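You operate a simulated robot arm through the tools that you are given. There is no shell and no other tool. Be economical: measure what you need, move in short steps, check, and stop when the job is done.

You are at the controls of a simulated two-armed robot. One attempt, no reset.

JOB
Thread the blue bead, then the red bead, holding the stand for rods; close its keeper and shelve the stand.
Fine: hold the post for each bead and for the keeper bar; the stand goes on the holder shelf; leave the third bead. Set down upright: stand for rods.

It is judged by the outcome, as a careful person would: the job done as asked, and still so three seconds after it is handed in. It fails if anything else is knocked over, pushed out of place, dropped, spilled or broken.

ROBOT AND FRAMES
Two 7-joint arms with fingered hands on one trunk, on a base that drives. Base frame: it is fixed to the floor where the robot stands at the start and does not move with it; the origin is under the middle of the robot, x ahead of it, y to its left, z up; the surface under the hand at the start is at about z = 80. Lengths are in cm, angles in degrees, forces in N, time in s.
The left shoulder is at the start at [6, 12.6, 135.5], the right one opposite. With the tool pointing down near the work surface each hand reaches from about 10 to 62 cm from the robot's upright axis, wherever it stands, measured 20 degrees to its own side. Places, roughly: keeper bar [40, -60, 90]; top of the holder shelf [60, 40, 120]. Payload 2.5 kg a hand.
The tool frame of a hand sits at the grasp point between the pads (the TCP): z along the fingers, y along the line on which they close. The tips reach 3 cm beyond it. Largest opening 10.4 cm; the body of the gripper starts 3.5 cm behind the TCP. The gripper is a hand of 5 fingers: y runs from the thumb to the fingers, the wrist lies at [-1.5, -10.4, -17.8] in the tool frame.
Orientation is that of the tool frame in the base frame, as a unit quaternion [x, y, z, w]. With the fingers straight down and the wrist toward the robot, the tool's x, y and z point along [0, 1, 0], [1, 0, 0] and [0, 0, -1] of the base frame.

CONTROLS
- The arms move only by the tool servo_tool. It takes "left_series", "right_series" or both (then of equal length, played together; a hand with none holds still); each is a list of rows, each an object (a shift or turn left out is 0) with "translation": the shift along the tool's x, y, z in cm, a list of three; "delta_rot": the turn, a rotation vector about the tool's x, y, z in degrees, a list of three. In form: [{"translation": [x, y, z], "delta_rot": [wx, wy, wz]}, ...]. A call has 1 to 10 rows; each row is the pose to reach, as a shift and turn from the pose commanded when the call began, along the tool's axes at that moment. A row lasts 0.2 s, in which the tool goes at most 5 cm and 8.6 degrees; a call with a longer step from one row to the next is refused whole. A pose out of reach is approached as far as the arm can. The call stops where the force on the tool passes 40 N (or 10 N more than at its start, if that is more) or the arm is blocked; 0.2 s more then pass. In this call time passes only in rows, and 0.2 s behind the last. The reply holds the time, the measured pose of the TCP, the force on the tool along the base axes, the opening and the grip force, in the units named above and with some noise, with the torque about the TCP (base axes, N m) and any sound that the robot's microphone picked up.
- Cameras (640 x 400 px; columns grow to the right, rows downward): "scene" is now at [11.74, -3.54, 155.68]; the picture's right is [-0.43, -0.90, 0.00], its down [-0.56, 0.27, -0.79] and it looks along [0.71, -0.34, -0.62] (base axes); focal length 214 px, centre (320, 200). "left" rides on the left gripper at [-8, -7.8, -14.1] in its tool frame; the picture's right is [-0.78, -0.30, 0.56], its down [0.53, -0.78, 0.33] and it looks along [0.33, 0.56, 0.76] (tool axes); focal length 247 px, centre (320, 200). "right" rides on the right gripper at [8, -7.8, -14.1] in its tool frame; the picture's right is [-0.78, 0.30, -0.56], its down [-0.53, -0.78, 0.33] and it looks along [-0.33, 0.56, 0.76] (tool axes); focal length 247 px, centre (320, 200). There is no depth. A picture from a camera that has moved, and an enlarged one, comes with that camera's place and axes in the base frame and with its lens.
- capture(camera): a new picture of that camera. No time passes.
- lift_body(by): slides the trunk up (or, below 0, down) by that many cm; the arms and the scene camera ride with it, the base frame stays. It gives what a move gives, with no picture.
- roll_base(legs): drives the robot by 1 to 6 legs, each [ahead, left, turn to the left] in cm, cm and degrees, along the robot's own axes; the way and the turn of a leg run together, so that a leg with both is an arc; at most 150 cm and 180 degrees a leg. The arms and the cameras ride along, it lands a little off, and it stops where it bumps. It gives what a move gives.
- set_fingers(index, middle, ring, little, thumb_bend, thumb_turn, hand): sets how far each is bent, from 0 (flat) to 100 (curled in); at 30 the hand is open as for a grip, at 70 the pads meet at the TCP. One left out holds its place. A second passes; each finger stops where it meets its share of the squeeze, and holds until it gets a number again. It is the only way to open and close the hand. It gives what a move gives, with no picture; readings hold the bend of each and the force on index, middle, ring, little, thumb and palm. thumb_turn goes from beside the hand (0) to across from the fingers (100), as for a grip.
- aim_head(pan, tilt): turns the head with the scene camera to pan (to the left, within 86 degrees either way) and tilt (down, from -29 to 69), counted from straight ahead of the robot. It gives what a move gives.
- enlarge(camera, box): a new picture of the part [left, top, right, bottom] of that camera's present view, enlarged. No time passes.
- hand_in(): hands the job in; it is judged then, once.

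Go step by step. Nothing tells you exact positions but the pictures and the camera data: compare them with the known pose of the tool, close in by small moves and look again before you grip or let go. The budget is 120 turns and 92 pictures, counting those below and the enlarged ones. Unless the task says otherwise, let go and move clear before handing in, and close with one line.

The tools are called as name(argument=value, ...) on one line, values as JSON. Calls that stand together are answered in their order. servo_tool: Moves the arms, as the interface text tells. Its arguments: {"type":"object","properties":{"left_series":{"type":"array","items":{"type":"object","properties":{"translation":{"type":"array","items":{"type":"number"}},"delta_rot":{"type":"array","items":{"type":"number"}}}}},"right_series":{"type":"array","items":{"type":"object","properties":{"translation":{"type":"array","items":{"type":"number"}},"delta_rot":{"type":"array","items":{"type":"number"}}}}}},"required":[]} The other tools are called the same way: lift_body (by) slides the trunk up or down; set_fingers (index, middle, ring, little, thumb_bend, thumb_turn, hand) moves the fingers one by one; roll_base (legs) drives the base; aim_head (pan, tilt) turns the head that bears the scene camera; capture (camera) takes a picture; enlarge (camera, box) takes an enlarged picture of a part of a camera's view; hand_in () hands the job in.

At the start:

```text
time: 0.0
left_tool_pos: [51.27, -0.92, 147.87]
left_orientation: [0.707, 0.707, -0.001, 0.0]
left_ft_force: [0.3, 0.0, -0.8]
left_moment: [-0.04, -0.01, 0.03]
left_finger_gap: 10.38
left_grip_force: 0.1
left_shape: jaw
left_bend: [30.0, 30.0, 30.0, 30.0, 30.0, 98.0]
left_finger forces: [0.0, 0.0, 0.0, 0.1, 0.1, 0.2]
right_tool_pos: [35.89, -36.24, 144.1]
right_orientation: [0.689, 0.72, 0.054, -0.056]
right_ft_force: [1.1, 0.2, -0.9]
right_moment: [0.0, 0.02, -0.02]
right_finger_gap: 10.34
right_grip_force: 0.1
right_shape: jaw
right_bend: [30.0, 30.0, 30.0, 30.0, 30.0, 98.0]
right_finger forces: [0.0, 0.0, 0.1, 0.0, 0.0, 0.1]
trunk travel left (down, up): [-75.0, 19.0]
robot x, y, heading: [0.19, 0.12, -0.1]
head pan, tilt: [-25.5, 38.1]
```

scene: 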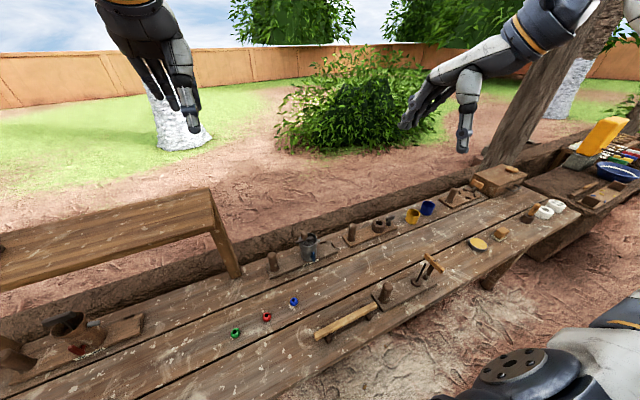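
right: 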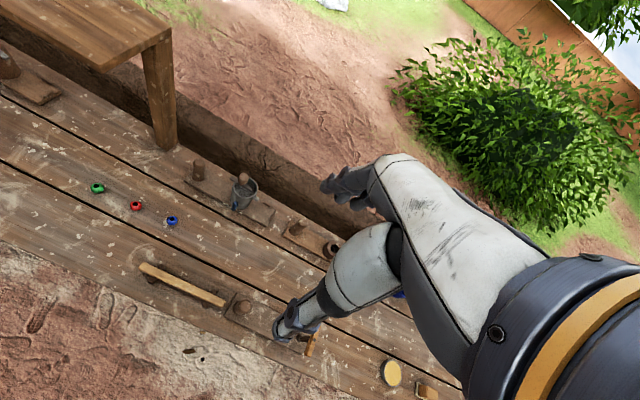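
left: 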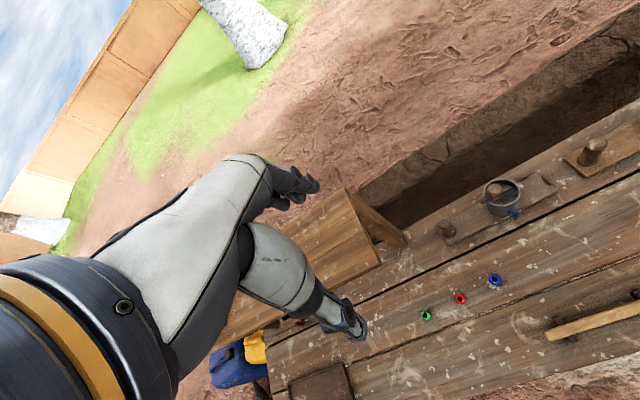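

I see a bench with three beads (green, red, blue), a pale bar and several posts. I'll look closer at the candidates for the stand and keeper.

enlarge(camera="scene", box=[200, 230, 460, 392])

enlarge(camera="scene", box=[330, 150, 590, 312])

enlarge(camera="right", box=[60, 140, 460, 390])

```text
2.46 times, centred on (330, 311) of scene
camera zoom: at [11.74, -3.54, 155.68], right [-0.43, -0.9, 0.0], down [-0.56, 0.27, -0.79], along [0.71, -0.34, -0.62], focal length 528 px, centre (295, -73)
```

zoom: 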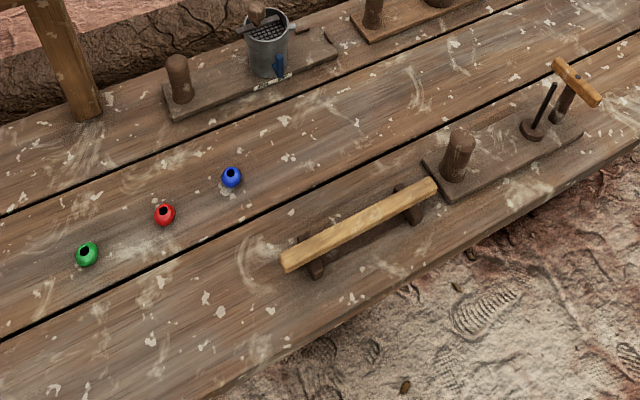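

```text
2.46 times, centred on (460, 231) of scene
camera zoom: at [11.74, -3.54, 155.68], right [-0.43, -0.9, 0.0], down [-0.56, 0.27, -0.79], along [0.71, -0.34, -0.62], focal length 528 px, centre (-25, 124)
```

zoom: 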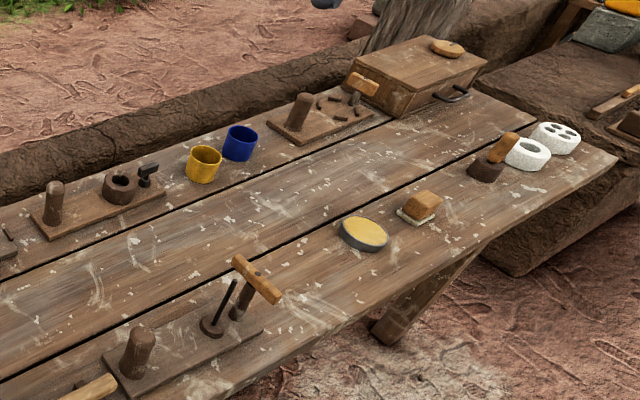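

```text
1.60 times, centred on (260, 265) of right
camera zoom: at [27.75, -30.87, 159.33], right [0.33, -0.84, 0.43], down [-0.76, -0.51, -0.41], along [0.56, -0.19, -0.8], focal length 395 px, centre (416, 96)
```

zoom: 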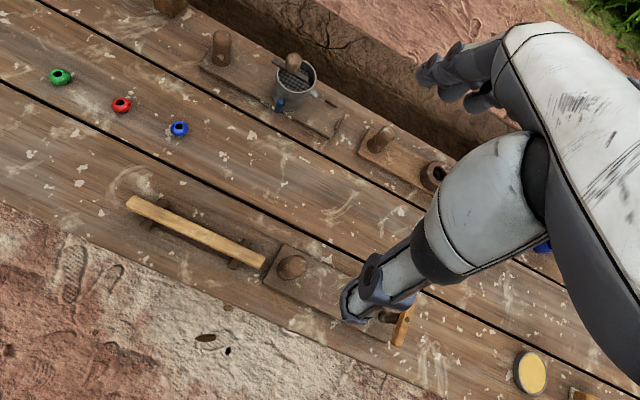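

The stand for rods looks like the board with a grip post near (35,-39), a thin spindle near (36,-55) and a T-shaped keeper near (35,-59). I'll zoom in on it and on the beads.

enlarge(camera="scene", box=[364, 245, 460, 305])

enlarge(camera="scene", box=[220, 285, 316, 345])

```text
6.67 times, centred on (412, 275) of scene
camera zoom: at [11.74, -3.54, 155.68], right [-0.43, -0.9, 0.0], down [-0.56, 0.27, -0.79], along [0.71, -0.34, -0.62], focal length 1430 px, centre (-293, -300)
```

zoom: 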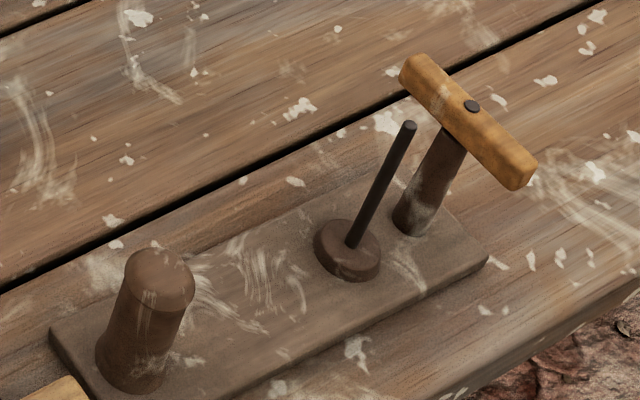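

```text
6.67 times, centred on (268, 315) of scene
camera zoom: at [11.74, -3.54, 155.68], right [-0.43, -0.9, 0.0], down [-0.56, 0.27, -0.79], along [0.71, -0.34, -0.62], focal length 1430 px, centre (667, -567)
```

zoom: 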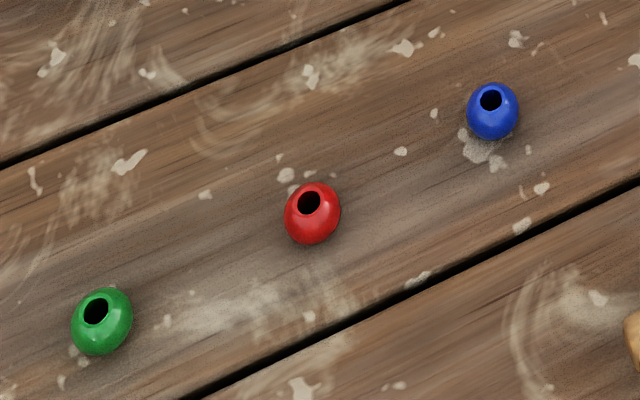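

The stand's bar pivots on a pin so it can swing over the spindle. Spindle top is about z 93, bead about 2.7 cm with a 1 cm hole. First I clear the left hand and bring the right hand upright above the blue bead.

servo_tool(right_series=[{"translation": [1.72, 1.12, 4.32], "delta_rot": [0, -0.9, 0.25]}, {"translation": [3.44, 2.24, 8.64], "delta_rot": [0, -1.8, 0.5]}, {"translation": [5.16, 3.36, 12.96], "delta_rot": [0, -2.7, 0.75]}, {"translation": [6.88, 4.48, 17.28], "delta_rot": [0, -3.6, 1.0]}, {"translation": [8.6, 5.6, 21.6], "delta_rot": [0, -4.5, 1.25]}, {"translation": [10.32, 6.72, 25.92], "delta_rot": [0, -5.4, 1.5]}, {"translation": [12.04, 7.84, 30.24], "delta_rot": [0, -6.2, 1.75]}, {"translation": [13.76, 8.96, 34.56], "delta_rot": [0, -7.1, 2.0]}, {"translation": [15.48, 10.08, 38.88], "delta_rot": [0, -8.0, 2.25]}, {"translation": [17.2, 11.2, 43.2], "delta_rot": [0, -8.9, 2.5]}], left_series=[{"translation": [2.5, -1, 0]}, {"translation": [5, -2, 0]}, {"translation": [7.5, -3, 0]}, {"translation": [10, -4, 0]}, {"translation": [12.5, -5, 0]}, {"translation": [15, -6, 0]}, {"translation": [17.5, -7, 0]}, {"translation": [20, -8, 0]}, {"translation": [22.5, -9, 0]}, {"translation": [25, -10, 0]}])

capture(camera="right")

capture(camera="scene")

```text
time: 2.2
left_tool_pos: [40.86, 24.22, 147.8]
left_orientation: [0.708, 0.707, 0.0, 0.0]
left_ft_force: [0.2, 0.9, 0.6]
left_moment: [0.0, 0.0, 0.01]
left_finger_gap: 10.35
left_grip_force: 0.2
left_shape: jaw
left_bend: [30.0, 30.0, 30.0, 30.0, 30.0, 98.0]
left_finger forces: [0.1, 0.1, 0.0, 0.1, 0.1, 0.0]
right_tool_pos: [45.03, -14.17, 106.52]
right_orientation: [0.707, 0.707, 0.001, -0.001]
right_ft_force: [-0.9, 0.6, 0.8]
right_moment: [-0.03, -0.03, 0.02]
right_finger_gap: 10.36
right_grip_force: 0.0
right_shape: jaw
right_bend: [30.0, 30.0, 30.0, 30.0, 30.0, 98.0]
right_finger forces: [0.0, 0.0, 0.0, 0.1, 0.0, 0.1]
right hand out of reach, approached as far as the arm can: row 10
trunk travel left (down, up): [-75.0, 19.0]
robot x, y, heading: [-0.15, 0.11, 0.1]
head pan, tilt: [-25.5, 38.1]
```

```text
83 pictures are left
camera right: at [37.22, -6.13, 120.7], right [0.3, -0.78, 0.56], down [-0.78, -0.53, -0.33], along [0.55, -0.33, -0.76], focal length 247 px, centre (320, 200)
```

right: 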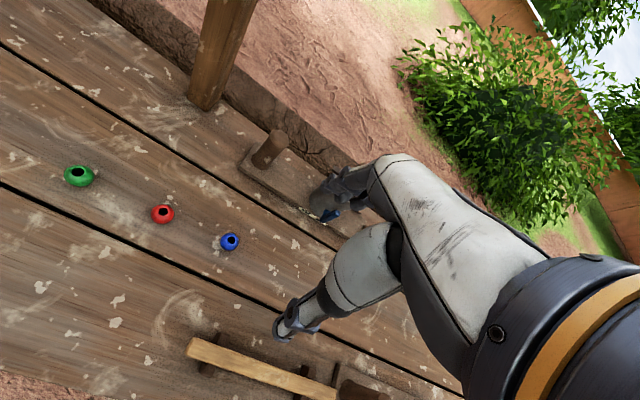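

```text
82 pictures are left
camera scene: at [11.66, -3.5, 155.69], right [-0.43, -0.9, 0.0], down [-0.56, 0.27, -0.79], along [0.71, -0.34, -0.62], focal length 214 px, centre (320, 200)
```

scene: 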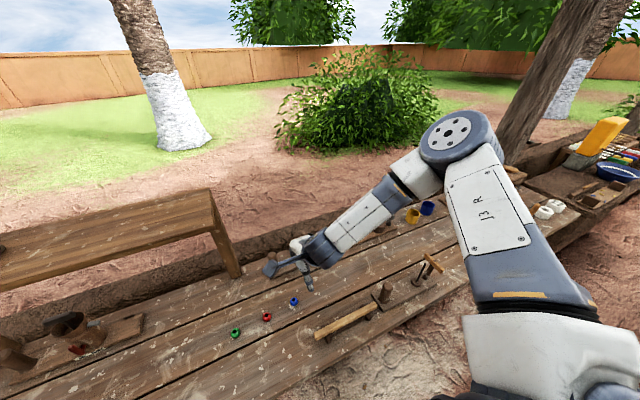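

Hand is upright; blue bead triangulates to about (48.9,-11.2,81.4). Before descending I test a pinch of index and thumb in the air, with the other fingers curled.

set_fingers(hand="right", index=60, middle=100, ring=100, little=100, thumb_bend=60, thumb_turn=98)

enlarge(camera="right", box=[220, 130, 460, 380])

enlarge(camera="scene", box=[240, 220, 368, 300])

```text
time: 3.2
left_tool_pos: [40.98, 24.14, 147.75]
left_orientation: [0.707, 0.707, 0.0, 0.0]
left_ft_force: [0.1, 0.4, 0.1]
left_moment: [-0.05, 0.05, -0.02]
left_finger_gap: 10.36
left_grip_force: 0.1
left_shape: jaw
left_bend: [30.0, 30.0, 30.0, 30.0, 30.0, 98.0]
left_finger forces: [0.0, 0.0, 0.0, 0.1, 0.0, 0.0]
right_tool_pos: [45.02, -14.11, 106.52]
right_orientation: [0.707, 0.707, -0.001, -0.001]
right_ft_force: [-0.3, -0.8, 0.0]
right_moment: [0.01, -0.02, -0.01]
right_finger_gap: 2.66
right_grip_force: 0.1
right_shape: fingers
right_bend: [60.0, 100.0, 100.0, 100.0, 60.0, 99.0]
right_finger forces: [0.0, 0.0, 0.0, 0.1, 0.0, 0.1]
trunk travel left (down, up): [-75.0, 19.0]
robot x, y, heading: [-0.34, 0.09, -0.0]
head pan, tilt: [-25.5, 38.1]
```

```text
1.60 times, centred on (340, 255) of right
camera zoom: at [37.27, -6.21, 120.71], right [0.3, -0.78, 0.56], down [-0.78, -0.53, -0.33], along [0.55, -0.33, -0.76], focal length 395 px, centre (288, 112)
```

zoom: 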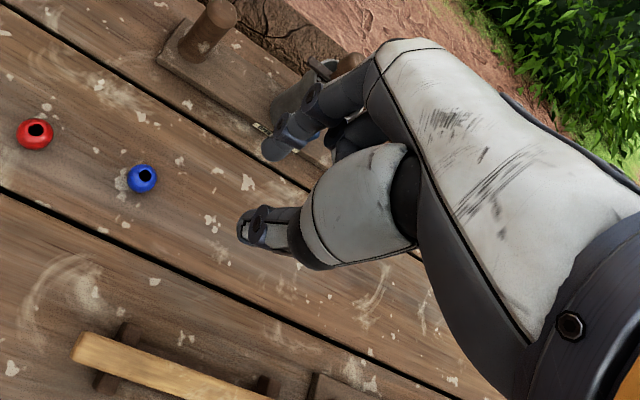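

```text
5.00 times, centred on (304, 260) of scene
camera zoom: at [11.73, -3.55, 155.68], right [-0.43, -0.9, 0.0], down [-0.56, 0.27, -0.79], along [0.71, -0.34, -0.62], focal length 1072 px, centre (400, -100)
```

zoom: 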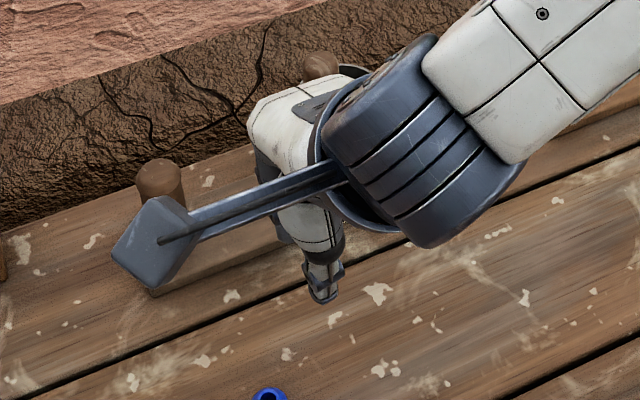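

Index and thumb tips meet on the tool axis, 3 cm beyond the TCP, as expected. I open the pinch moderately and go down part way, checking what the commanded pose was.

set_fingers(hand="right", index=45, thumb_bend=45)

servo_tool(right_series=[{"translation": [0, 0, 4]}, {"translation": [0, 0, 8]}, {"translation": [0, 0, 12]}, {"translation": [0, 0, 12]}])

```text
time: 4.2
left_tool_pos: [40.99, 24.19, 147.67]
left_orientation: [0.707, 0.707, 0.0, 0.0]
left_ft_force: [0.0, 0.0, -1.1]
left_moment: [0.0, 0.01, -0.02]
left_finger_gap: 10.36
left_grip_force: 0.1
left_shape: jaw
left_bend: [30.0, 30.0, 30.0, 30.0, 30.0, 98.0]
left_finger forces: [0.1, 0.0, 0.0, 0.1, 0.0, 0.0]
right_tool_pos: [45.09, -14.3, 106.56]
right_orientation: [0.708, 0.707, -0.002, -0.001]
right_ft_force: [-0.7, 0.0, 0.9]
right_moment: [0.02, 0.02, 0.01]
right_finger_gap: 6.45
right_grip_force: 0.0
right_shape: fingers
right_bend: [45.0, 100.0, 100.0, 100.0, 45.0, 97.0]
right_finger forces: [0.0, 0.1, 0.0, 0.0, 0.0, 0.0]
trunk travel left (down, up): [-75.0, 19.0]
robot x, y, heading: [-0.04, -0.07, -0.1]
head pan, tilt: [-25.5, 38.1]
```

```text
time: 5.2
left_tool_pos: [41.01, 24.27, 147.76]
left_orientation: [0.707, 0.707, 0.0, 0.0]
left_ft_force: [0.4, -0.8, -0.3]
left_moment: [0.01, 0.0, 0.04]
left_finger_gap: 10.36
left_grip_force: 0.0
left_shape: jaw
left_bend: [30.0, 30.0, 30.0, 30.0, 30.0, 98.0]
left_finger forces: [0.1, 0.1, 0.1, 0.1, 0.1, 0.0]
right_tool_pos: [43.1, -18.77, 102.71]
right_orientation: [0.707, 0.707, -0.002, -0.001]
right_ft_force: [-0.5, -0.3, -0.1]
right_moment: [-0.01, 0.01, 0.01]
right_finger_gap: 6.46
right_grip_force: 0.0
right_shape: fingers
right_bend: [45.0, 100.0, 100.0, 100.0, 45.0, 97.0]
right_finger forces: [0.0, 0.1, 0.0, 0.0, 0.0, 0.0]
right hand out of reach, approached as far as the arm can: row 1, 2, 3, 4
trunk travel left (down, up): [-75.0, 19.0]
robot x, y, heading: [0.05, -0.07, 0.1]
head pan, tilt: [-25.5, 38.1]
```

The arm can't go lower from this trunk height, so I'll slide the trunk down; hand goes down with it, still above everything near it.

lift_body(by=-12)

servo_tool(right_series=[{"translation": [2.5, 2, 0]}, {"translation": [5, 4, 0]}, {"translation": [7, 5.5, 0]}, {"translation": [7, 5.5, 0]}])

```text
time: 6.7
left_tool_pos: [41.03, 24.2, 135.88]
left_orientation: [0.707, 0.707, 0.0, 0.0]
left_ft_force: [1.1, 0.2, 0.3]
left_moment: [0.0, -0.03, 0.02]
left_finger_gap: 10.36
left_grip_force: 0.1
left_shape: jaw
left_bend: [30.0, 30.0, 30.0, 30.0, 30.0, 98.0]
left_finger forces: [0.0, 0.0, 0.0, 0.1, 0.0, 0.0]
right_tool_pos: [43.12, -18.68, 90.88]
right_orientation: [0.707, 0.707, -0.001, -0.001]
right_ft_force: [0.0, 0.0, -0.3]
right_moment: [0.0, -0.01, 0.02]
right_finger_gap: 6.46
right_grip_force: 0.1
right_shape: fingers
right_bend: [45.0, 100.0, 100.0, 100.0, 45.0, 97.0]
right_finger forces: [0.1, 0.1, 0.0, 0.0, 0.0, 0.0]
trunk travel left (down, up): [-63.0, 31.0]
robot x, y, heading: [-0.04, -0.09, 0.0]
head pan, tilt: [-25.5, 38.1]
```

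```text
time: 7.7
left_tool_pos: [40.99, 24.2, 135.76]
left_orientation: [0.708, 0.707, 0.0, -0.001]
left_ft_force: [0.4, -0.6, -0.2]
left_moment: [-0.02, 0.0, -0.02]
left_finger_gap: 10.36
left_grip_force: 0.1
left_shape: jaw
left_bend: [30.0, 30.0, 30.0, 30.0, 30.0, 98.0]
left_finger forces: [0.1, 0.0, 0.1, 0.1, 0.0, 0.0]
right_tool_pos: [46.68, -14.97, 94.53]
right_orientation: [0.707, 0.707, -0.001, -0.002]
right_ft_force: [-0.3, -1.1, -0.6]
right_moment: [0.02, -0.01, 0.01]
right_finger_gap: 6.46
right_grip_force: 0.0
right_shape: fingers
right_bend: [45.0, 100.0, 100.0, 100.0, 45.0, 97.0]
right_finger forces: [0.0, 0.1, 0.0, 0.1, 0.1, 0.1]
right hand out of reach, approached as far as the arm can: row 1, 2, 3, 4
trunk travel left (down, up): [-63.0, 31.0]
robot x, y, heading: [0.21, -0.18, 0.0]
head pan, tilt: [-25.5, 38.1]
```

Reach grows when the hand is high relative to the shoulder, so I'll raise the hand, lower the trunk further, and work from a low trunk.

servo_tool(right_series=[{"translation": [0, 0, -5]}, {"translation": [0, 0, -10]}, {"translation": [1, 1, -15]}, {"translation": [1, 1, -20]}, {"translation": [1, 1, -25]}, {"translation": [1, 1, -29]}])

lift_body(by=-25)

capture(camera="scene")

```text
refused: row 3 steps farther than a row can; nothing moved
```

```text
time: 9.1
left_tool_pos: [41.07, 24.08, 123.24]
left_orientation: [0.707, 0.707, 0.0, -0.001]
left_ft_force: [-0.3, -0.6, -0.3]
left_moment: [0.01, -0.01, -0.03]
left_finger_gap: 10.36
left_grip_force: 0.0
left_shape: jaw
left_bend: [30.0, 30.0, 30.0, 30.0, 30.0, 98.0]
left_finger forces: [0.1, 0.1, 0.1, 0.1, 0.0, 0.1]
right_tool_pos: [47.55, -14.75, 83.17]
right_orientation: [0.706, 0.708, 0.013, 0.008]
right_ft_force: [-1.8, -0.4, 11.5]
right_moment: [0.03, 0.64, 0.05]
right_finger_gap: 7.09
right_grip_force: 6.0
right_shape: fingers
right_bend: [45.0, 100.0, 100.0, 100.0, 41.0, 98.0]
right_finger forces: [0.5, 0.0, 0.1, 0.0, 11.3, 0.0]
trunk travel left (down, up): [-50.6, 43.4]
robot x, y, heading: [0.04, -0.04, -0.1]
head pan, tilt: [-25.5, 38.1]
stopped: the force on the tool passed its limit at 62 N (the readings are from after the stop); the commanded pose is now the measured one
```

```text
79 pictures are left
camera scene: at [11.78, -3.55, 131.21], right [-0.43, -0.9, 0.0], down [-0.56, 0.27, -0.79], along [0.71, -0.34, -0.62], focal length 214 px, centre (320, 200)
```

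scene: 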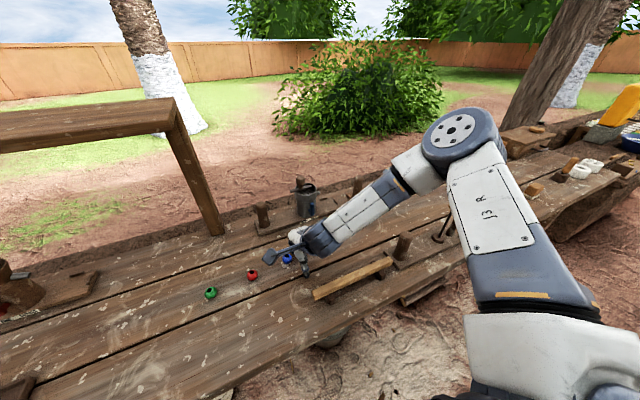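

The refused move let the trunk press the thumb onto the bench; nothing else was touched. I'll raise the hand now before anything else.

servo_tool(right_series=[{"translation": [0, 0, -4.5]}, {"translation": [0, 0, -9]}, {"translation": [0, 0, -13.5]}, {"translation": [0, 0, -18]}, {"translation": [0, 0, -22.5]}])

enlarge(camera="scene", box=[180, 220, 420, 370])

```text
time: 10.3
left_tool_pos: [40.98, 24.17, 123.32]
left_orientation: [0.707, 0.707, 0.001, 0.0]
left_ft_force: [0.0, -0.5, -0.3]
left_moment: [0.02, -0.02, 0.0]
left_finger_gap: 10.36
left_grip_force: 0.0
left_shape: jaw
left_bend: [30.0, 30.0, 30.0, 30.0, 30.0, 98.0]
left_finger forces: [0.1, 0.0, 0.0, 0.1, 0.1, 0.0]
right_tool_pos: [46.79, -14.84, 105.71]
right_orientation: [0.706, 0.708, 0.011, 0.008]
right_ft_force: [0.3, 0.2, -0.4]
right_moment: [-0.01, 0.04, -0.01]
right_finger_gap: 6.54
right_grip_force: 0.0
right_shape: fingers
right_bend: [45.0, 100.0, 100.0, 100.0, 45.0, 97.0]
right_finger forces: [0.1, 0.1, 0.0, 0.0, 0.0, 0.0]
trunk travel left (down, up): [-50.6, 43.4]
robot x, y, heading: [-0.03, 0.18, 0.1]
head pan, tilt: [-25.5, 38.1]
```

```text
2.67 times, centred on (300, 295) of scene
camera zoom: at [11.72, -3.55, 131.27], right [-0.43, -0.9, 0.0], down [-0.56, 0.27, -0.79], along [0.71, -0.34, -0.62], focal length 572 px, centre (373, -53)
```

zoom: 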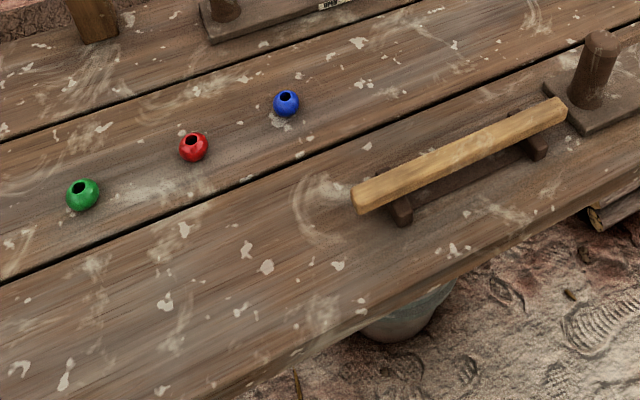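

All beads and the stand are undisturbed. Now trunk down 14 cm, which puts the right fingertips about 9 cm above the bench.

lift_body(by=-14)

```text
time: 11.9
left_tool_pos: [40.94, 24.07, 109.35]
left_orientation: [0.707, 0.707, 0.001, 0.0]
left_ft_force: [-0.3, -0.5, -0.8]
left_moment: [0.0, 0.03, 0.02]
left_finger_gap: 10.38
left_grip_force: 0.0
left_shape: jaw
left_bend: [30.0, 30.0, 30.0, 30.0, 30.0, 98.0]
left_finger forces: [0.0, 0.0, 0.0, 0.0, 0.1, 0.0]
right_tool_pos: [46.82, -14.88, 91.61]
right_orientation: [0.706, 0.708, 0.011, 0.008]
right_ft_force: [-0.1, -0.2, 0.0]
right_moment: [0.0, -0.04, -0.01]
right_finger_gap: 6.52
right_grip_force: 0.0
right_shape: fingers
right_bend: [45.0, 100.0, 100.0, 100.0, 45.0, 97.0]
right_finger forces: [0.0, 0.0, 0.0, 0.0, 0.1, 0.0]
trunk travel left (down, up): [-36.6, 57.4]
robot x, y, heading: [0.19, 0.06, 0.1]
head pan, tilt: [-25.5, 38.1]
```

Moving over the bead at (48.8,-11.2), levelling the small tilt.

servo_tool(right_series=[{"translation": [2, 1, 0], "delta_rot": [0.8, 0, 0]}, {"translation": [3.65, 2.0, 2], "delta_rot": [1.5, 0, 0]}, {"translation": [3.65, 2.0, 2], "delta_rot": [1.5, 0, 0]}])

enlarge(camera="right", box=[220, 150, 420, 350])

enlarge(camera="scene", box=[220, 180, 380, 300])

```text
time: 12.8
left_tool_pos: [40.98, 24.15, 109.35]
left_orientation: [0.707, 0.707, 0.0, -0.001]
left_ft_force: [0.1, 0.6, -0.8]
left_moment: [-0.01, 0.02, 0.03]
left_finger_gap: 10.36
left_grip_force: 0.1
left_shape: jaw
left_bend: [30.0, 30.0, 30.0, 30.0, 30.0, 98.0]
left_finger forces: [0.1, 0.1, 0.1, 0.0, 0.1, 0.0]
right_tool_pos: [48.77, -11.07, 89.68]
right_orientation: [0.706, 0.708, 0.002, -0.002]
right_ft_force: [-0.1, 0.2, -0.1]
right_moment: [-0.02, -0.02, 0.0]
right_finger_gap: 6.55
right_grip_force: 0.1
right_shape: fingers
right_bend: [45.0, 100.0, 100.0, 100.0, 45.0, 97.0]
right_finger forces: [0.0, 0.1, 0.0, 0.0, 0.0, 0.0]
trunk travel left (down, up): [-36.6, 57.4]
robot x, y, heading: [0.22, 0.04, -0.2]
head pan, tilt: [-25.5, 38.1]
```

```text
2.00 times, centred on (320, 250) of right
camera zoom: at [40.88, -3.18, 103.94], right [0.3, -0.78, 0.55], down [-0.78, -0.53, -0.34], along [0.56, -0.33, -0.76], focal length 494 px, centre (320, 100)
```

zoom: 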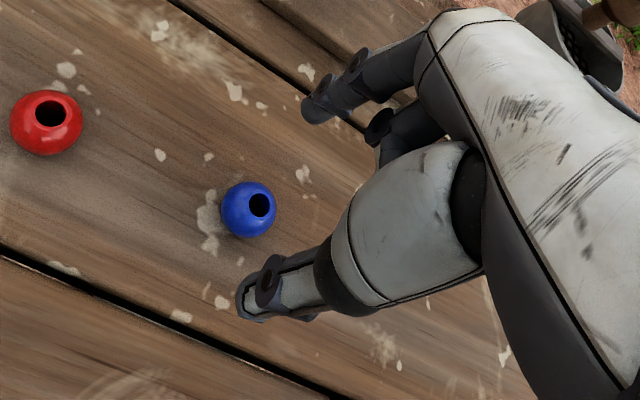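

```text
3.33 times, centred on (300, 240) of scene
camera zoom: at [11.75, -3.56, 117.27], right [-0.43, -0.9, 0.0], down [-0.56, 0.27, -0.79], along [0.71, -0.34, -0.62], focal length 715 px, centre (387, 67)
```

zoom: 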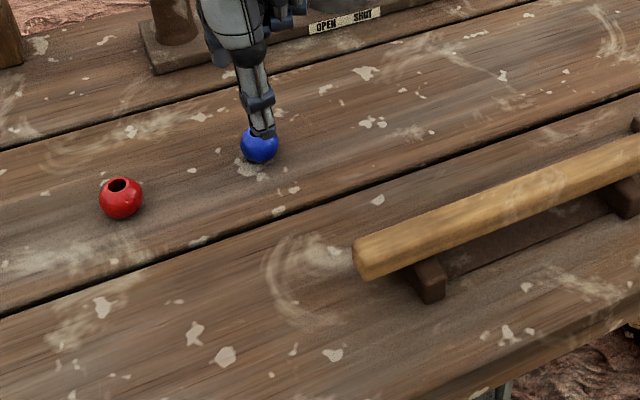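

The wrist view puts the bead 0.24 cm to the right and 0.28 cm ahead of the tool axis, so I correct that and descend around it.

servo_tool(right_series=[{"translation": [-0.23, 0.28, 0]}, {"translation": [-0.23, 0.28, 3]}, {"translation": [-0.23, 0.28, 5.9]}, {"translation": [-0.23, 0.28, 5.9]}])

enlarge(camera="right", box=[220, 150, 420, 350])

```text
time: 13.8
left_tool_pos: [41.05, 24.15, 109.37]
left_orientation: [0.707, 0.707, 0.0, 0.0]
left_ft_force: [0.0, 0.1, 0.0]
left_moment: [-0.01, 0.01, 0.02]
left_finger_gap: 10.36
left_grip_force: 0.0
left_shape: jaw
left_bend: [30.0, 30.0, 30.0, 30.0, 30.0, 98.0]
left_finger forces: [0.0, 0.1, 0.0, 0.0, 0.1, 0.0]
right_tool_pos: [49.11, -11.39, 83.72]
right_orientation: [0.706, 0.708, 0.003, -0.003]
right_ft_force: [-0.4, 0.6, 0.3]
right_moment: [0.04, 0.01, -0.02]
right_finger_gap: 6.52
right_grip_force: 0.0
right_shape: fingers
right_bend: [45.0, 100.0, 100.0, 100.0, 45.0, 97.0]
right_finger forces: [0.0, 0.0, 0.0, 0.1, 0.0, 0.0]
trunk travel left (down, up): [-36.6, 57.4]
robot x, y, heading: [0.32, -0.09, 0.0]
head pan, tilt: [-25.5, 38.1]
```

```text
2.00 times, centred on (320, 250) of right
camera zoom: at [41.26, -3.43, 98.03], right [0.3, -0.78, 0.55], down [-0.78, -0.53, -0.34], along [0.56, -0.33, -0.76], focal length 494 px, centre (320, 100)
```

zoom: 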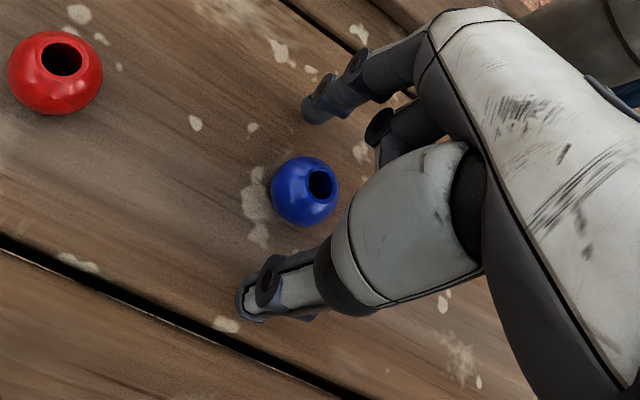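

Bead is exactly on the tool axis between thumb and index. Closing the pinch.

set_fingers(hand="right", index=68, thumb_bend=68)

enlarge(camera="right", box=[220, 150, 420, 350])

```text
time: 14.8
left_tool_pos: [41.01, 24.21, 109.29]
left_orientation: [0.706, 0.708, 0.001, 0.0]
left_ft_force: [0.5, -0.8, 0.3]
left_moment: [0.01, 0.01, -0.01]
left_finger_gap: 10.39
left_grip_force: 0.0
left_shape: jaw
left_bend: [30.0, 30.0, 30.0, 30.0, 30.0, 98.0]
left_finger forces: [0.0, 0.0, 0.0, 0.0, 0.0, 0.0]
right_tool_pos: [49.19, -11.42, 83.76]
right_orientation: [0.706, 0.708, 0.002, -0.002]
right_ft_force: [-0.1, 0.0, -0.1]
right_moment: [-0.02, -0.02, 0.02]
right_finger_gap: 2.02
right_grip_force: 3.6
right_shape: fingers
right_bend: [62.0, 100.0, 100.0, 100.0, 63.0, 100.0]
right_finger forces: [3.8, 0.0, 0.0, 0.1, 3.9, 0.1]
trunk travel left (down, up): [-36.6, 57.4]
robot x, y, heading: [0.09, 0.09, -0.0]
head pan, tilt: [-25.5, 38.1]
```

```text
2.00 times, centred on (320, 250) of right
camera zoom: at [41.26, -3.43, 98.06], right [0.3, -0.78, 0.55], down [-0.78, -0.53, -0.34], along [0.56, -0.33, -0.76], focal length 494 px, centre (320, 100)
```

zoom: 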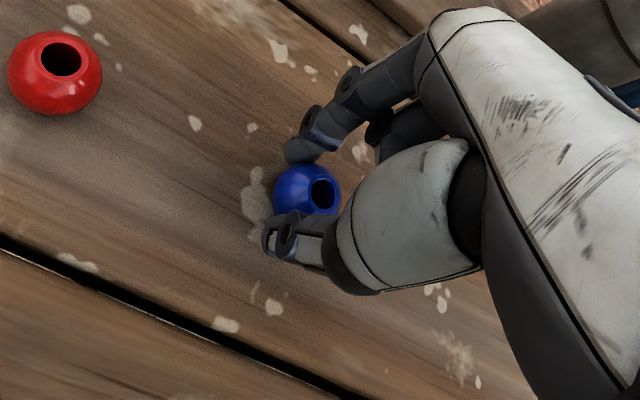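

Bead held at 3.6 N with the hole facing up and visible. Lifting straight up.

servo_tool(right_series=[{"translation": [0, 0, -2]}, {"translation": [0, 0, -6]}, {"translation": [0, 0, -10]}, {"translation": [0, 0, -14]}, {"translation": [0, -1, -18]}, {"translation": [0, -2, -22]}])

enlarge(camera="right", box=[220, 150, 420, 350])

```text
time: 16.1
left_tool_pos: [41.1, 24.1, 109.4]
left_orientation: [0.707, 0.707, 0.0, 0.0]
left_ft_force: [-0.9, -0.2, -0.3]
left_moment: [0.0, -0.02, -0.01]
left_finger_gap: 10.38
left_grip_force: 0.1
left_shape: jaw
left_bend: [30.0, 30.0, 30.0, 30.0, 30.0, 98.0]
left_finger forces: [0.0, 0.1, 0.0, 0.0, 0.1, 0.0]
right_tool_pos: [47.07, -11.63, 105.65]
right_orientation: [0.707, 0.707, 0.002, -0.001]
right_ft_force: [-0.2, -0.4, -0.5]
right_moment: [-0.01, 0.0, -0.02]
right_finger_gap: 2.03
right_grip_force: 3.9
right_shape: fingers
right_bend: [63.0, 100.0, 100.0, 100.0, 63.0, 100.0]
right_finger forces: [3.8, 0.0, 0.1, 0.1, 3.9, 0.0]
trunk travel left (down, up): [-36.6, 57.4]
robot x, y, heading: [0.06, -0.02, -0.0]
head pan, tilt: [-25.5, 38.1]
```

```text
2.00 times, centred on (320, 250) of right
camera zoom: at [39.07, -3.63, 119.9], right [0.3, -0.78, 0.55], down [-0.78, -0.53, -0.33], along [0.56, -0.33, -0.76], focal length 494 px, centre (320, 100)
```

zoom: 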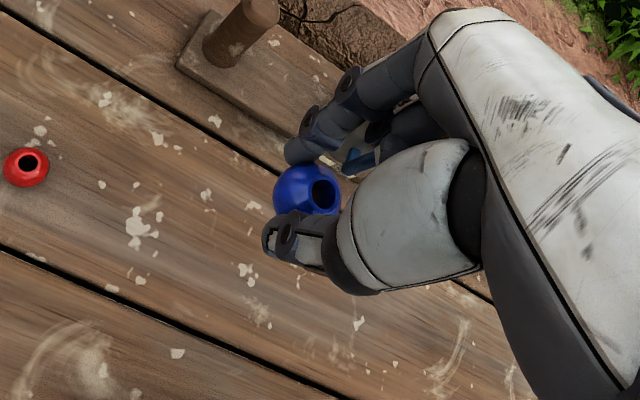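

Bead lifted cleanly. Driving right 42 cm so the stand is in front, with both hands above everything.

roll_base(legs=[[0, -42, 0]])

aim_head(pan=-15, tilt=50)

capture(camera="scene")

capture(camera="right")

```text
time: 18.7
left_tool_pos: [41.04, -17.69, 109.43]
left_orientation: [0.706, 0.708, 0.0, -0.001]
left_ft_force: [0.7, -0.3, -0.7]
left_moment: [0.01, 0.03, -0.04]
left_finger_gap: 10.36
left_grip_force: 0.1
left_shape: jaw
left_bend: [30.0, 30.0, 30.0, 30.0, 30.0, 98.0]
left_finger forces: [0.0, 0.0, 0.0, 0.0, 0.0, 0.0]
right_tool_pos: [47.09, -53.39, 105.64]
right_orientation: [0.706, 0.708, 0.001, -0.001]
right_ft_force: [-0.1, 1.0, -0.3]
right_moment: [0.01, 0.0, 0.01]
right_finger_gap: 1.99
right_grip_force: 3.8
right_shape: fingers
right_bend: [63.0, 100.0, 100.0, 100.0, 63.0, 100.0]
right_finger forces: [3.7, 0.0, 0.0, 0.0, 3.8, 0.0]
trunk travel left (down, up): [-36.6, 57.4]
robot x, y, heading: [0.36, -41.8, -0.0]
head pan, tilt: [-25.5, 38.1]
```

```text
time: 19.5
left_tool_pos: [41.05, -17.72, 109.4]
left_orientation: [0.707, 0.708, 0.0, 0.001]
left_ft_force: [0.1, -0.7, -0.3]
left_moment: [0.04, 0.01, -0.03]
left_finger_gap: 10.35
left_grip_force: 0.1
left_shape: jaw
left_bend: [30.0, 30.0, 30.0, 30.0, 30.0, 98.0]
left_finger forces: [0.0, 0.1, 0.0, 0.1, 0.0, 0.0]
right_tool_pos: [47.07, -53.38, 105.55]
right_orientation: [0.705, 0.709, 0.002, -0.002]
right_ft_force: [0.2, -0.7, -0.8]
right_moment: [-0.01, -0.03, -0.01]
right_finger_gap: 2.01
right_grip_force: 3.4
right_shape: fingers
right_bend: [63.0, 100.0, 100.0, 100.0, 63.0, 100.0]
right_finger forces: [3.8, 0.1, 0.1, 0.0, 3.8, 0.0]
trunk travel left (down, up): [-36.6, 57.4]
robot x, y, heading: [-0.27, -41.56, 0.2]
head pan, tilt: [-15.0, 50.0]
```

```text
72 pictures are left
camera scene: at [11.43, -43.72, 115.57], right [-0.26, -0.97, 0.0], down [-0.74, 0.2, -0.64], along [0.62, -0.17, -0.77], focal length 214 px, centre (320, 200)
```

scene: 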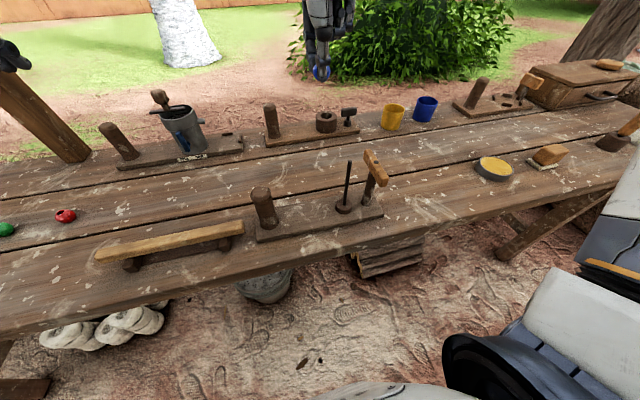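

```text
71 pictures are left
camera right: at [39.14, -45.45, 119.85], right [0.3, -0.78, 0.55], down [-0.77, -0.54, -0.34], along [0.56, -0.33, -0.76], focal length 247 px, centre (320, 200)
```

right: 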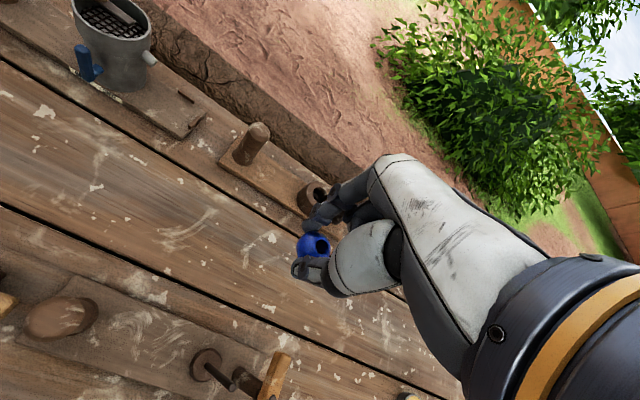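

Now the stand is well in view. I zoom to measure post, spindle and keeper.

enlarge(camera="scene", box=[240, 140, 400, 250])

enlarge(camera="right", box=[0, 270, 320, 400])

```text
3.64 times, centred on (320, 195) of scene
camera zoom: at [11.43, -43.72, 115.57], right [-0.26, -0.97, 0.0], down [-0.74, 0.2, -0.64], along [0.62, -0.17, -0.77], focal length 780 px, centre (320, 218)
```

zoom: 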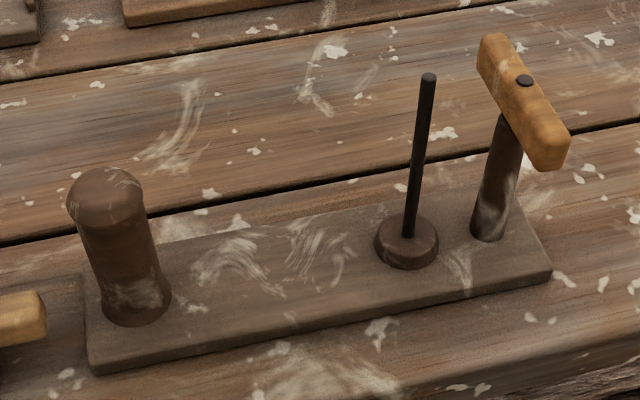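

```text
2.00 times, centred on (160, 335) of right
camera zoom: at [39.14, -45.45, 119.85], right [0.3, -0.78, 0.55], down [-0.77, -0.54, -0.34], along [0.56, -0.33, -0.76], focal length 494 px, centre (640, -70)
```

zoom: 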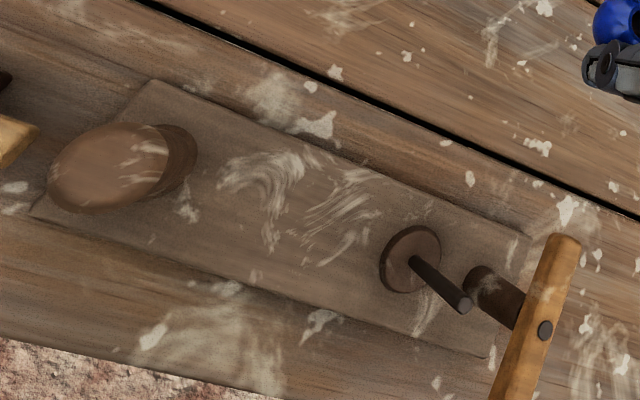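

I place the post at about (35.8,-40.3), top z≈91.3; the spindle at (36.0,-55.4), top z≈93.5; the keeper pivot at (36,-60). Left hand goes above the post, yawed 45° so its camera stays clear of the right hand.

servo_tool(left_series=[{"translation": [-3.75, -0.9, 1.5], "delta_rot": [0, 0, 7.5]}, {"translation": [-7.5, -1.8, 3], "delta_rot": [0, 0, 15]}, {"translation": [-11.3, -2.6, 4.7], "delta_rot": [0, 0, 22.5]}, {"translation": [-15, -3.5, 6.2], "delta_rot": [0, 0, 30]}, {"translation": [-18.8, -4.3, 7.8], "delta_rot": [0, 0, 37.5]}, {"translation": [-22.5, -5.2, 9.4], "delta_rot": [0, 0, 45]}, {"translation": [-22.5, -5.2, 9.4], "delta_rot": [0, 0, 45]}])

capture(camera="left")

capture(camera="scene")

```text
time: 21.1
left_tool_pos: [35.57, -40.26, 99.81]
left_orientation: [0.924, 0.382, 0.0, 0.0]
left_ft_force: [0.4, 0.1, -0.7]
left_moment: [0.02, 0.02, 0.0]
left_finger_gap: 10.37
left_grip_force: 0.1
left_shape: jaw
left_bend: [30.0, 30.0, 30.0, 30.0, 30.0, 98.0]
left_finger forces: [0.1, 0.1, 0.1, 0.1, 0.1, 0.0]
right_tool_pos: [47.11, -53.33, 105.62]
right_orientation: [0.706, 0.708, 0.001, -0.001]
right_ft_force: [0.6, -0.1, -0.2]
right_moment: [0.0, 0.01, 0.02]
right_finger_gap: 2.02
right_grip_force: 3.9
right_shape: fingers
right_bend: [63.0, 100.0, 100.0, 100.0, 63.0, 100.0]
right_finger forces: [3.7, 0.0, 0.0, 0.0, 3.8, 0.1]
trunk travel left (down, up): [-36.6, 57.4]
robot x, y, heading: [0.06, -41.82, 0.1]
head pan, tilt: [-15.0, 50.0]
```

```text
68 pictures are left
camera left: at [24.5, -40.56, 114.05], right [-0.76, -0.34, -0.56], down [-0.17, 0.93, -0.33], along [0.63, -0.16, -0.76], focal length 247 px, centre (320, 200)
```

left: 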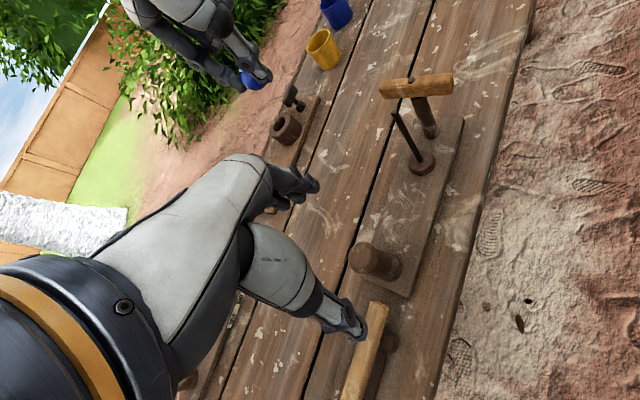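

```text
67 pictures are left
camera scene: at [11.43, -43.72, 115.56], right [-0.26, -0.97, 0.0], down [-0.74, 0.2, -0.64], along [0.62, -0.17, -0.77], focal length 214 px, centre (320, 200)
```

scene: 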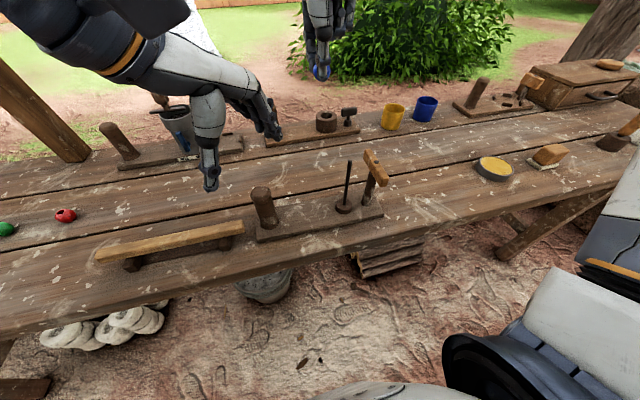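

The thumb at this yaw would come near the end of the pale bar, so I'll turn the left hand back to about 20° yaw and narrow the opening before descending.

servo_tool(left_series=[{"translation": [0, 0.1, 0], "delta_rot": [0, 0, -8.3]}, {"translation": [-0.1, 0.2, 0], "delta_rot": [0, 0, -16.6]}, {"translation": [-0.15, 0.33, 0], "delta_rot": [0, 0, -25]}, {"translation": [-0.15, 0.33, 0], "delta_rot": [0, 0, -25]}])

set_fingers(hand="left", index=42, middle=42, ring=42, little=42, thumb_bend=42)

enlarge(camera="left", box=[220, 180, 460, 380])

enlarge(camera="scene", box=[160, 110, 320, 270])

```text
time: 22.1
left_tool_pos: [35.98, -40.59, 99.93]
left_orientation: [0.819, 0.574, 0.0, 0.0]
left_ft_force: [-0.8, -0.4, -0.5]
left_moment: [0.04, -0.02, -0.04]
left_finger_gap: 10.35
left_grip_force: 0.0
left_shape: jaw
left_bend: [30.0, 30.0, 30.0, 30.0, 30.0, 98.0]
left_finger forces: [0.0, 0.0, 0.0, 0.1, 0.0, 0.1]
right_tool_pos: [47.1, -53.38, 105.55]
right_orientation: [0.706, 0.709, 0.002, -0.002]
right_ft_force: [0.9, -1.1, -0.9]
right_moment: [0.01, 0.0, -0.02]
right_finger_gap: 1.98
right_grip_force: 3.7
right_shape: fingers
right_bend: [63.0, 100.0, 100.0, 100.0, 63.0, 100.0]
right_finger forces: [3.7, 0.0, 0.0, 0.0, 3.6, 0.1]
trunk travel left (down, up): [-36.6, 57.4]
robot x, y, heading: [0.02, -42.12, 0.1]
head pan, tilt: [-15.0, 50.0]
```

```text
time: 23.1
left_tool_pos: [35.97, -40.66, 100.01]
left_orientation: [0.819, 0.574, 0.0, 0.0]
left_ft_force: [0.5, 0.4, 0.5]
left_moment: [0.02, 0.01, 0.0]
left_finger_gap: 7.34
left_grip_force: 0.1
left_shape: fingers
left_bend: [42.0, 42.0, 42.0, 42.0, 42.0, 98.0]
left_finger forces: [0.0, 0.0, 0.0, 0.1, 0.0, 0.1]
right_tool_pos: [47.06, -53.42, 105.59]
right_orientation: [0.706, 0.708, 0.001, -0.002]
right_ft_force: [0.0, -0.7, -0.5]
right_moment: [0.0, -0.02, -0.02]
right_finger_gap: 2.0
right_grip_force: 3.8
right_shape: fingers
right_bend: [63.0, 100.0, 100.0, 100.0, 63.0, 100.0]
right_finger forces: [3.7, 0.0, 0.0, 0.0, 3.7, 0.0]
trunk travel left (down, up): [-36.6, 57.4]
robot x, y, heading: [-0.05, -42.07, 0.2]
head pan, tilt: [-15.0, 50.0]
```

```text
2.00 times, centred on (340, 280) of left
camera zoom: at [25.9, -45.51, 114.06], right [-0.54, -0.63, -0.56], down [-0.55, 0.77, -0.33], along [0.64, 0.13, -0.76], focal length 494 px, centre (280, 40)
```

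zoom: 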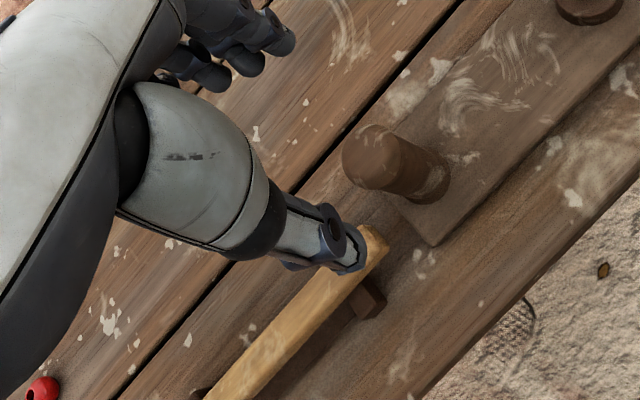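

```text
2.50 times, centred on (240, 190) of scene
camera zoom: at [11.43, -43.72, 115.57], right [-0.26, -0.97, 0.0], down [-0.74, 0.2, -0.64], along [0.62, -0.17, -0.77], focal length 536 px, centre (520, 225)
```

zoom: 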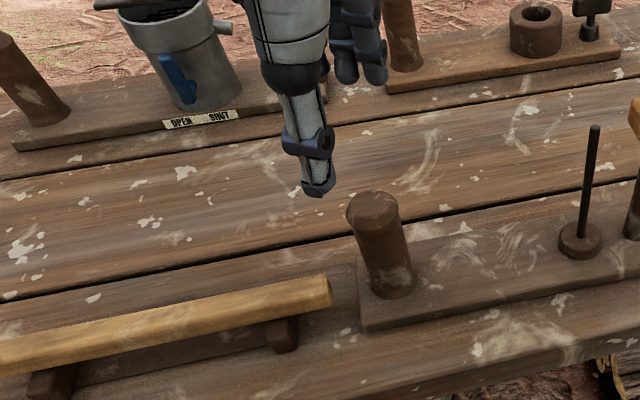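

Post confirmed at (35.9,-40.7) under the left tool; the thumb clears the bar end. Descending to z≈88.5 so the post top stays clear of the palm.

servo_tool(left_series=[{"translation": [0, 0, 4]}, {"translation": [0, 0, 8]}, {"translation": [0, 0, 11.3]}, {"translation": [0, 0, 11.3]}])

enlarge(camera="scene", box=[160, 110, 320, 270])

enlarge(camera="left", box=[220, 180, 460, 380])

```text
time: 24.1
left_tool_pos: [36.06, -40.6, 88.48]
left_orientation: [0.819, 0.574, 0.0, 0.0]
left_ft_force: [0.1, -0.1, 0.4]
left_moment: [-0.04, 0.02, -0.04]
left_finger_gap: 7.35
left_grip_force: 0.1
left_shape: fingers
left_bend: [42.0, 42.0, 42.0, 42.0, 42.0, 98.0]
left_finger forces: [0.0, 0.0, 0.0, 0.0, 0.0, 0.0]
right_tool_pos: [47.04, -53.42, 105.8]
right_orientation: [0.706, 0.708, 0.001, -0.002]
right_ft_force: [0.0, 0.5, -0.5]
right_moment: [0.02, 0.01, 0.0]
right_finger_gap: 2.0
right_grip_force: 3.4
right_shape: fingers
right_bend: [63.0, 100.0, 100.0, 100.0, 63.0, 100.0]
right_finger forces: [3.7, 0.1, 0.0, 0.0, 3.7, 0.1]
trunk travel left (down, up): [-36.6, 57.4]
robot x, y, heading: [-0.03, -41.51, 0.2]
head pan, tilt: [-15.0, 50.0]
```

```text
2.50 times, centred on (240, 190) of scene
camera zoom: at [11.43, -43.71, 115.57], right [-0.26, -0.97, 0.0], down [-0.74, 0.2, -0.64], along [0.62, -0.17, -0.77], focal length 536 px, centre (520, 225)
```

zoom: 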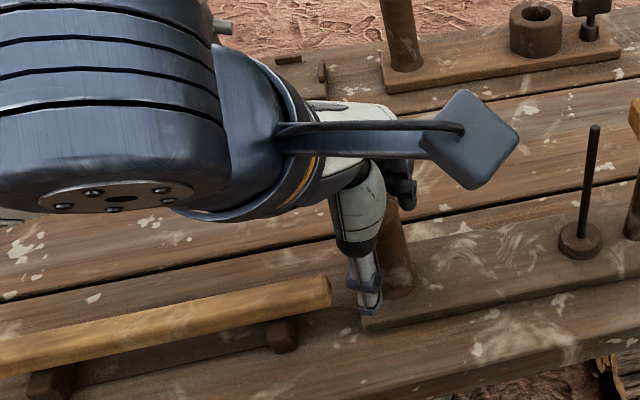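

```text
2.00 times, centred on (340, 280) of left
camera zoom: at [26.06, -45.55, 102.72], right [-0.54, -0.63, -0.56], down [-0.55, 0.77, -0.33], along [0.64, 0.12, -0.76], focal length 494 px, centre (280, 40)
```

zoom: 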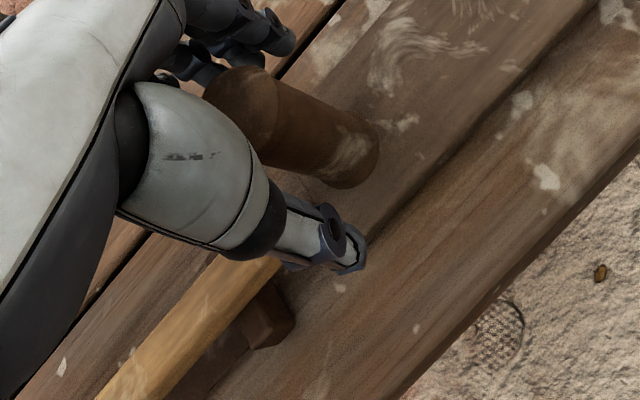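

The post is centred between thumb and fingers. Closing the left hand on it.

set_fingers(hand="left", index=75, middle=75, ring=75, little=75, thumb_bend=75)

enlarge(camera="scene", box=[160, 110, 400, 260])

```text
time: 25.1
left_tool_pos: [36.01, -40.63, 88.71]
left_orientation: [0.819, 0.574, 0.0, 0.0]
left_ft_force: [-0.3, -0.5, -2.3]
left_moment: [0.04, 0.05, -0.05]
left_finger_gap: 2.16
left_grip_force: 18.5
left_shape: fingers
left_bend: [72.0, 64.0, 75.0, 75.0, 61.0, 96.0]
left_finger forces: [9.3, 9.5, 0.0, 0.0, 17.5, 0.0]
right_tool_pos: [47.15, -53.36, 105.64]
right_orientation: [0.706, 0.708, 0.002, -0.002]
right_ft_force: [0.0, -0.9, 0.0]
right_moment: [-0.03, -0.03, -0.02]
right_finger_gap: 2.02
right_grip_force: 3.5
right_shape: fingers
right_bend: [63.0, 100.0, 100.0, 100.0, 63.0, 100.0]
right_finger forces: [3.8, 0.1, 0.1, 0.1, 3.6, 0.1]
trunk travel left (down, up): [-36.6, 57.4]
robot x, y, heading: [0.45, -41.73, 0.2]
head pan, tilt: [-15.0, 50.0]
```

```text
2.67 times, centred on (280, 185) of scene
camera zoom: at [11.44, -43.71, 115.56], right [-0.26, -0.97, 0.0], down [-0.74, 0.2, -0.64], along [0.62, -0.17, -0.77], focal length 572 px, centre (427, 240)
```

zoom: 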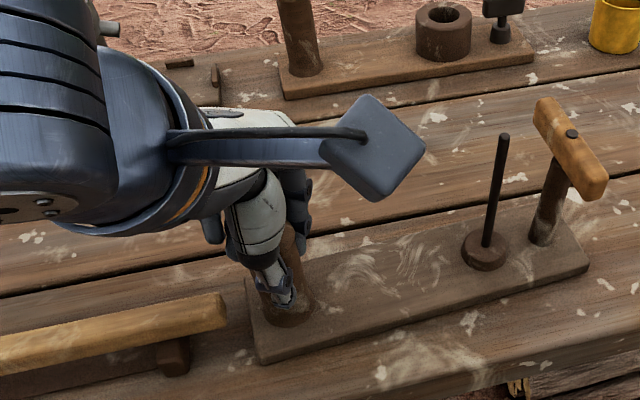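

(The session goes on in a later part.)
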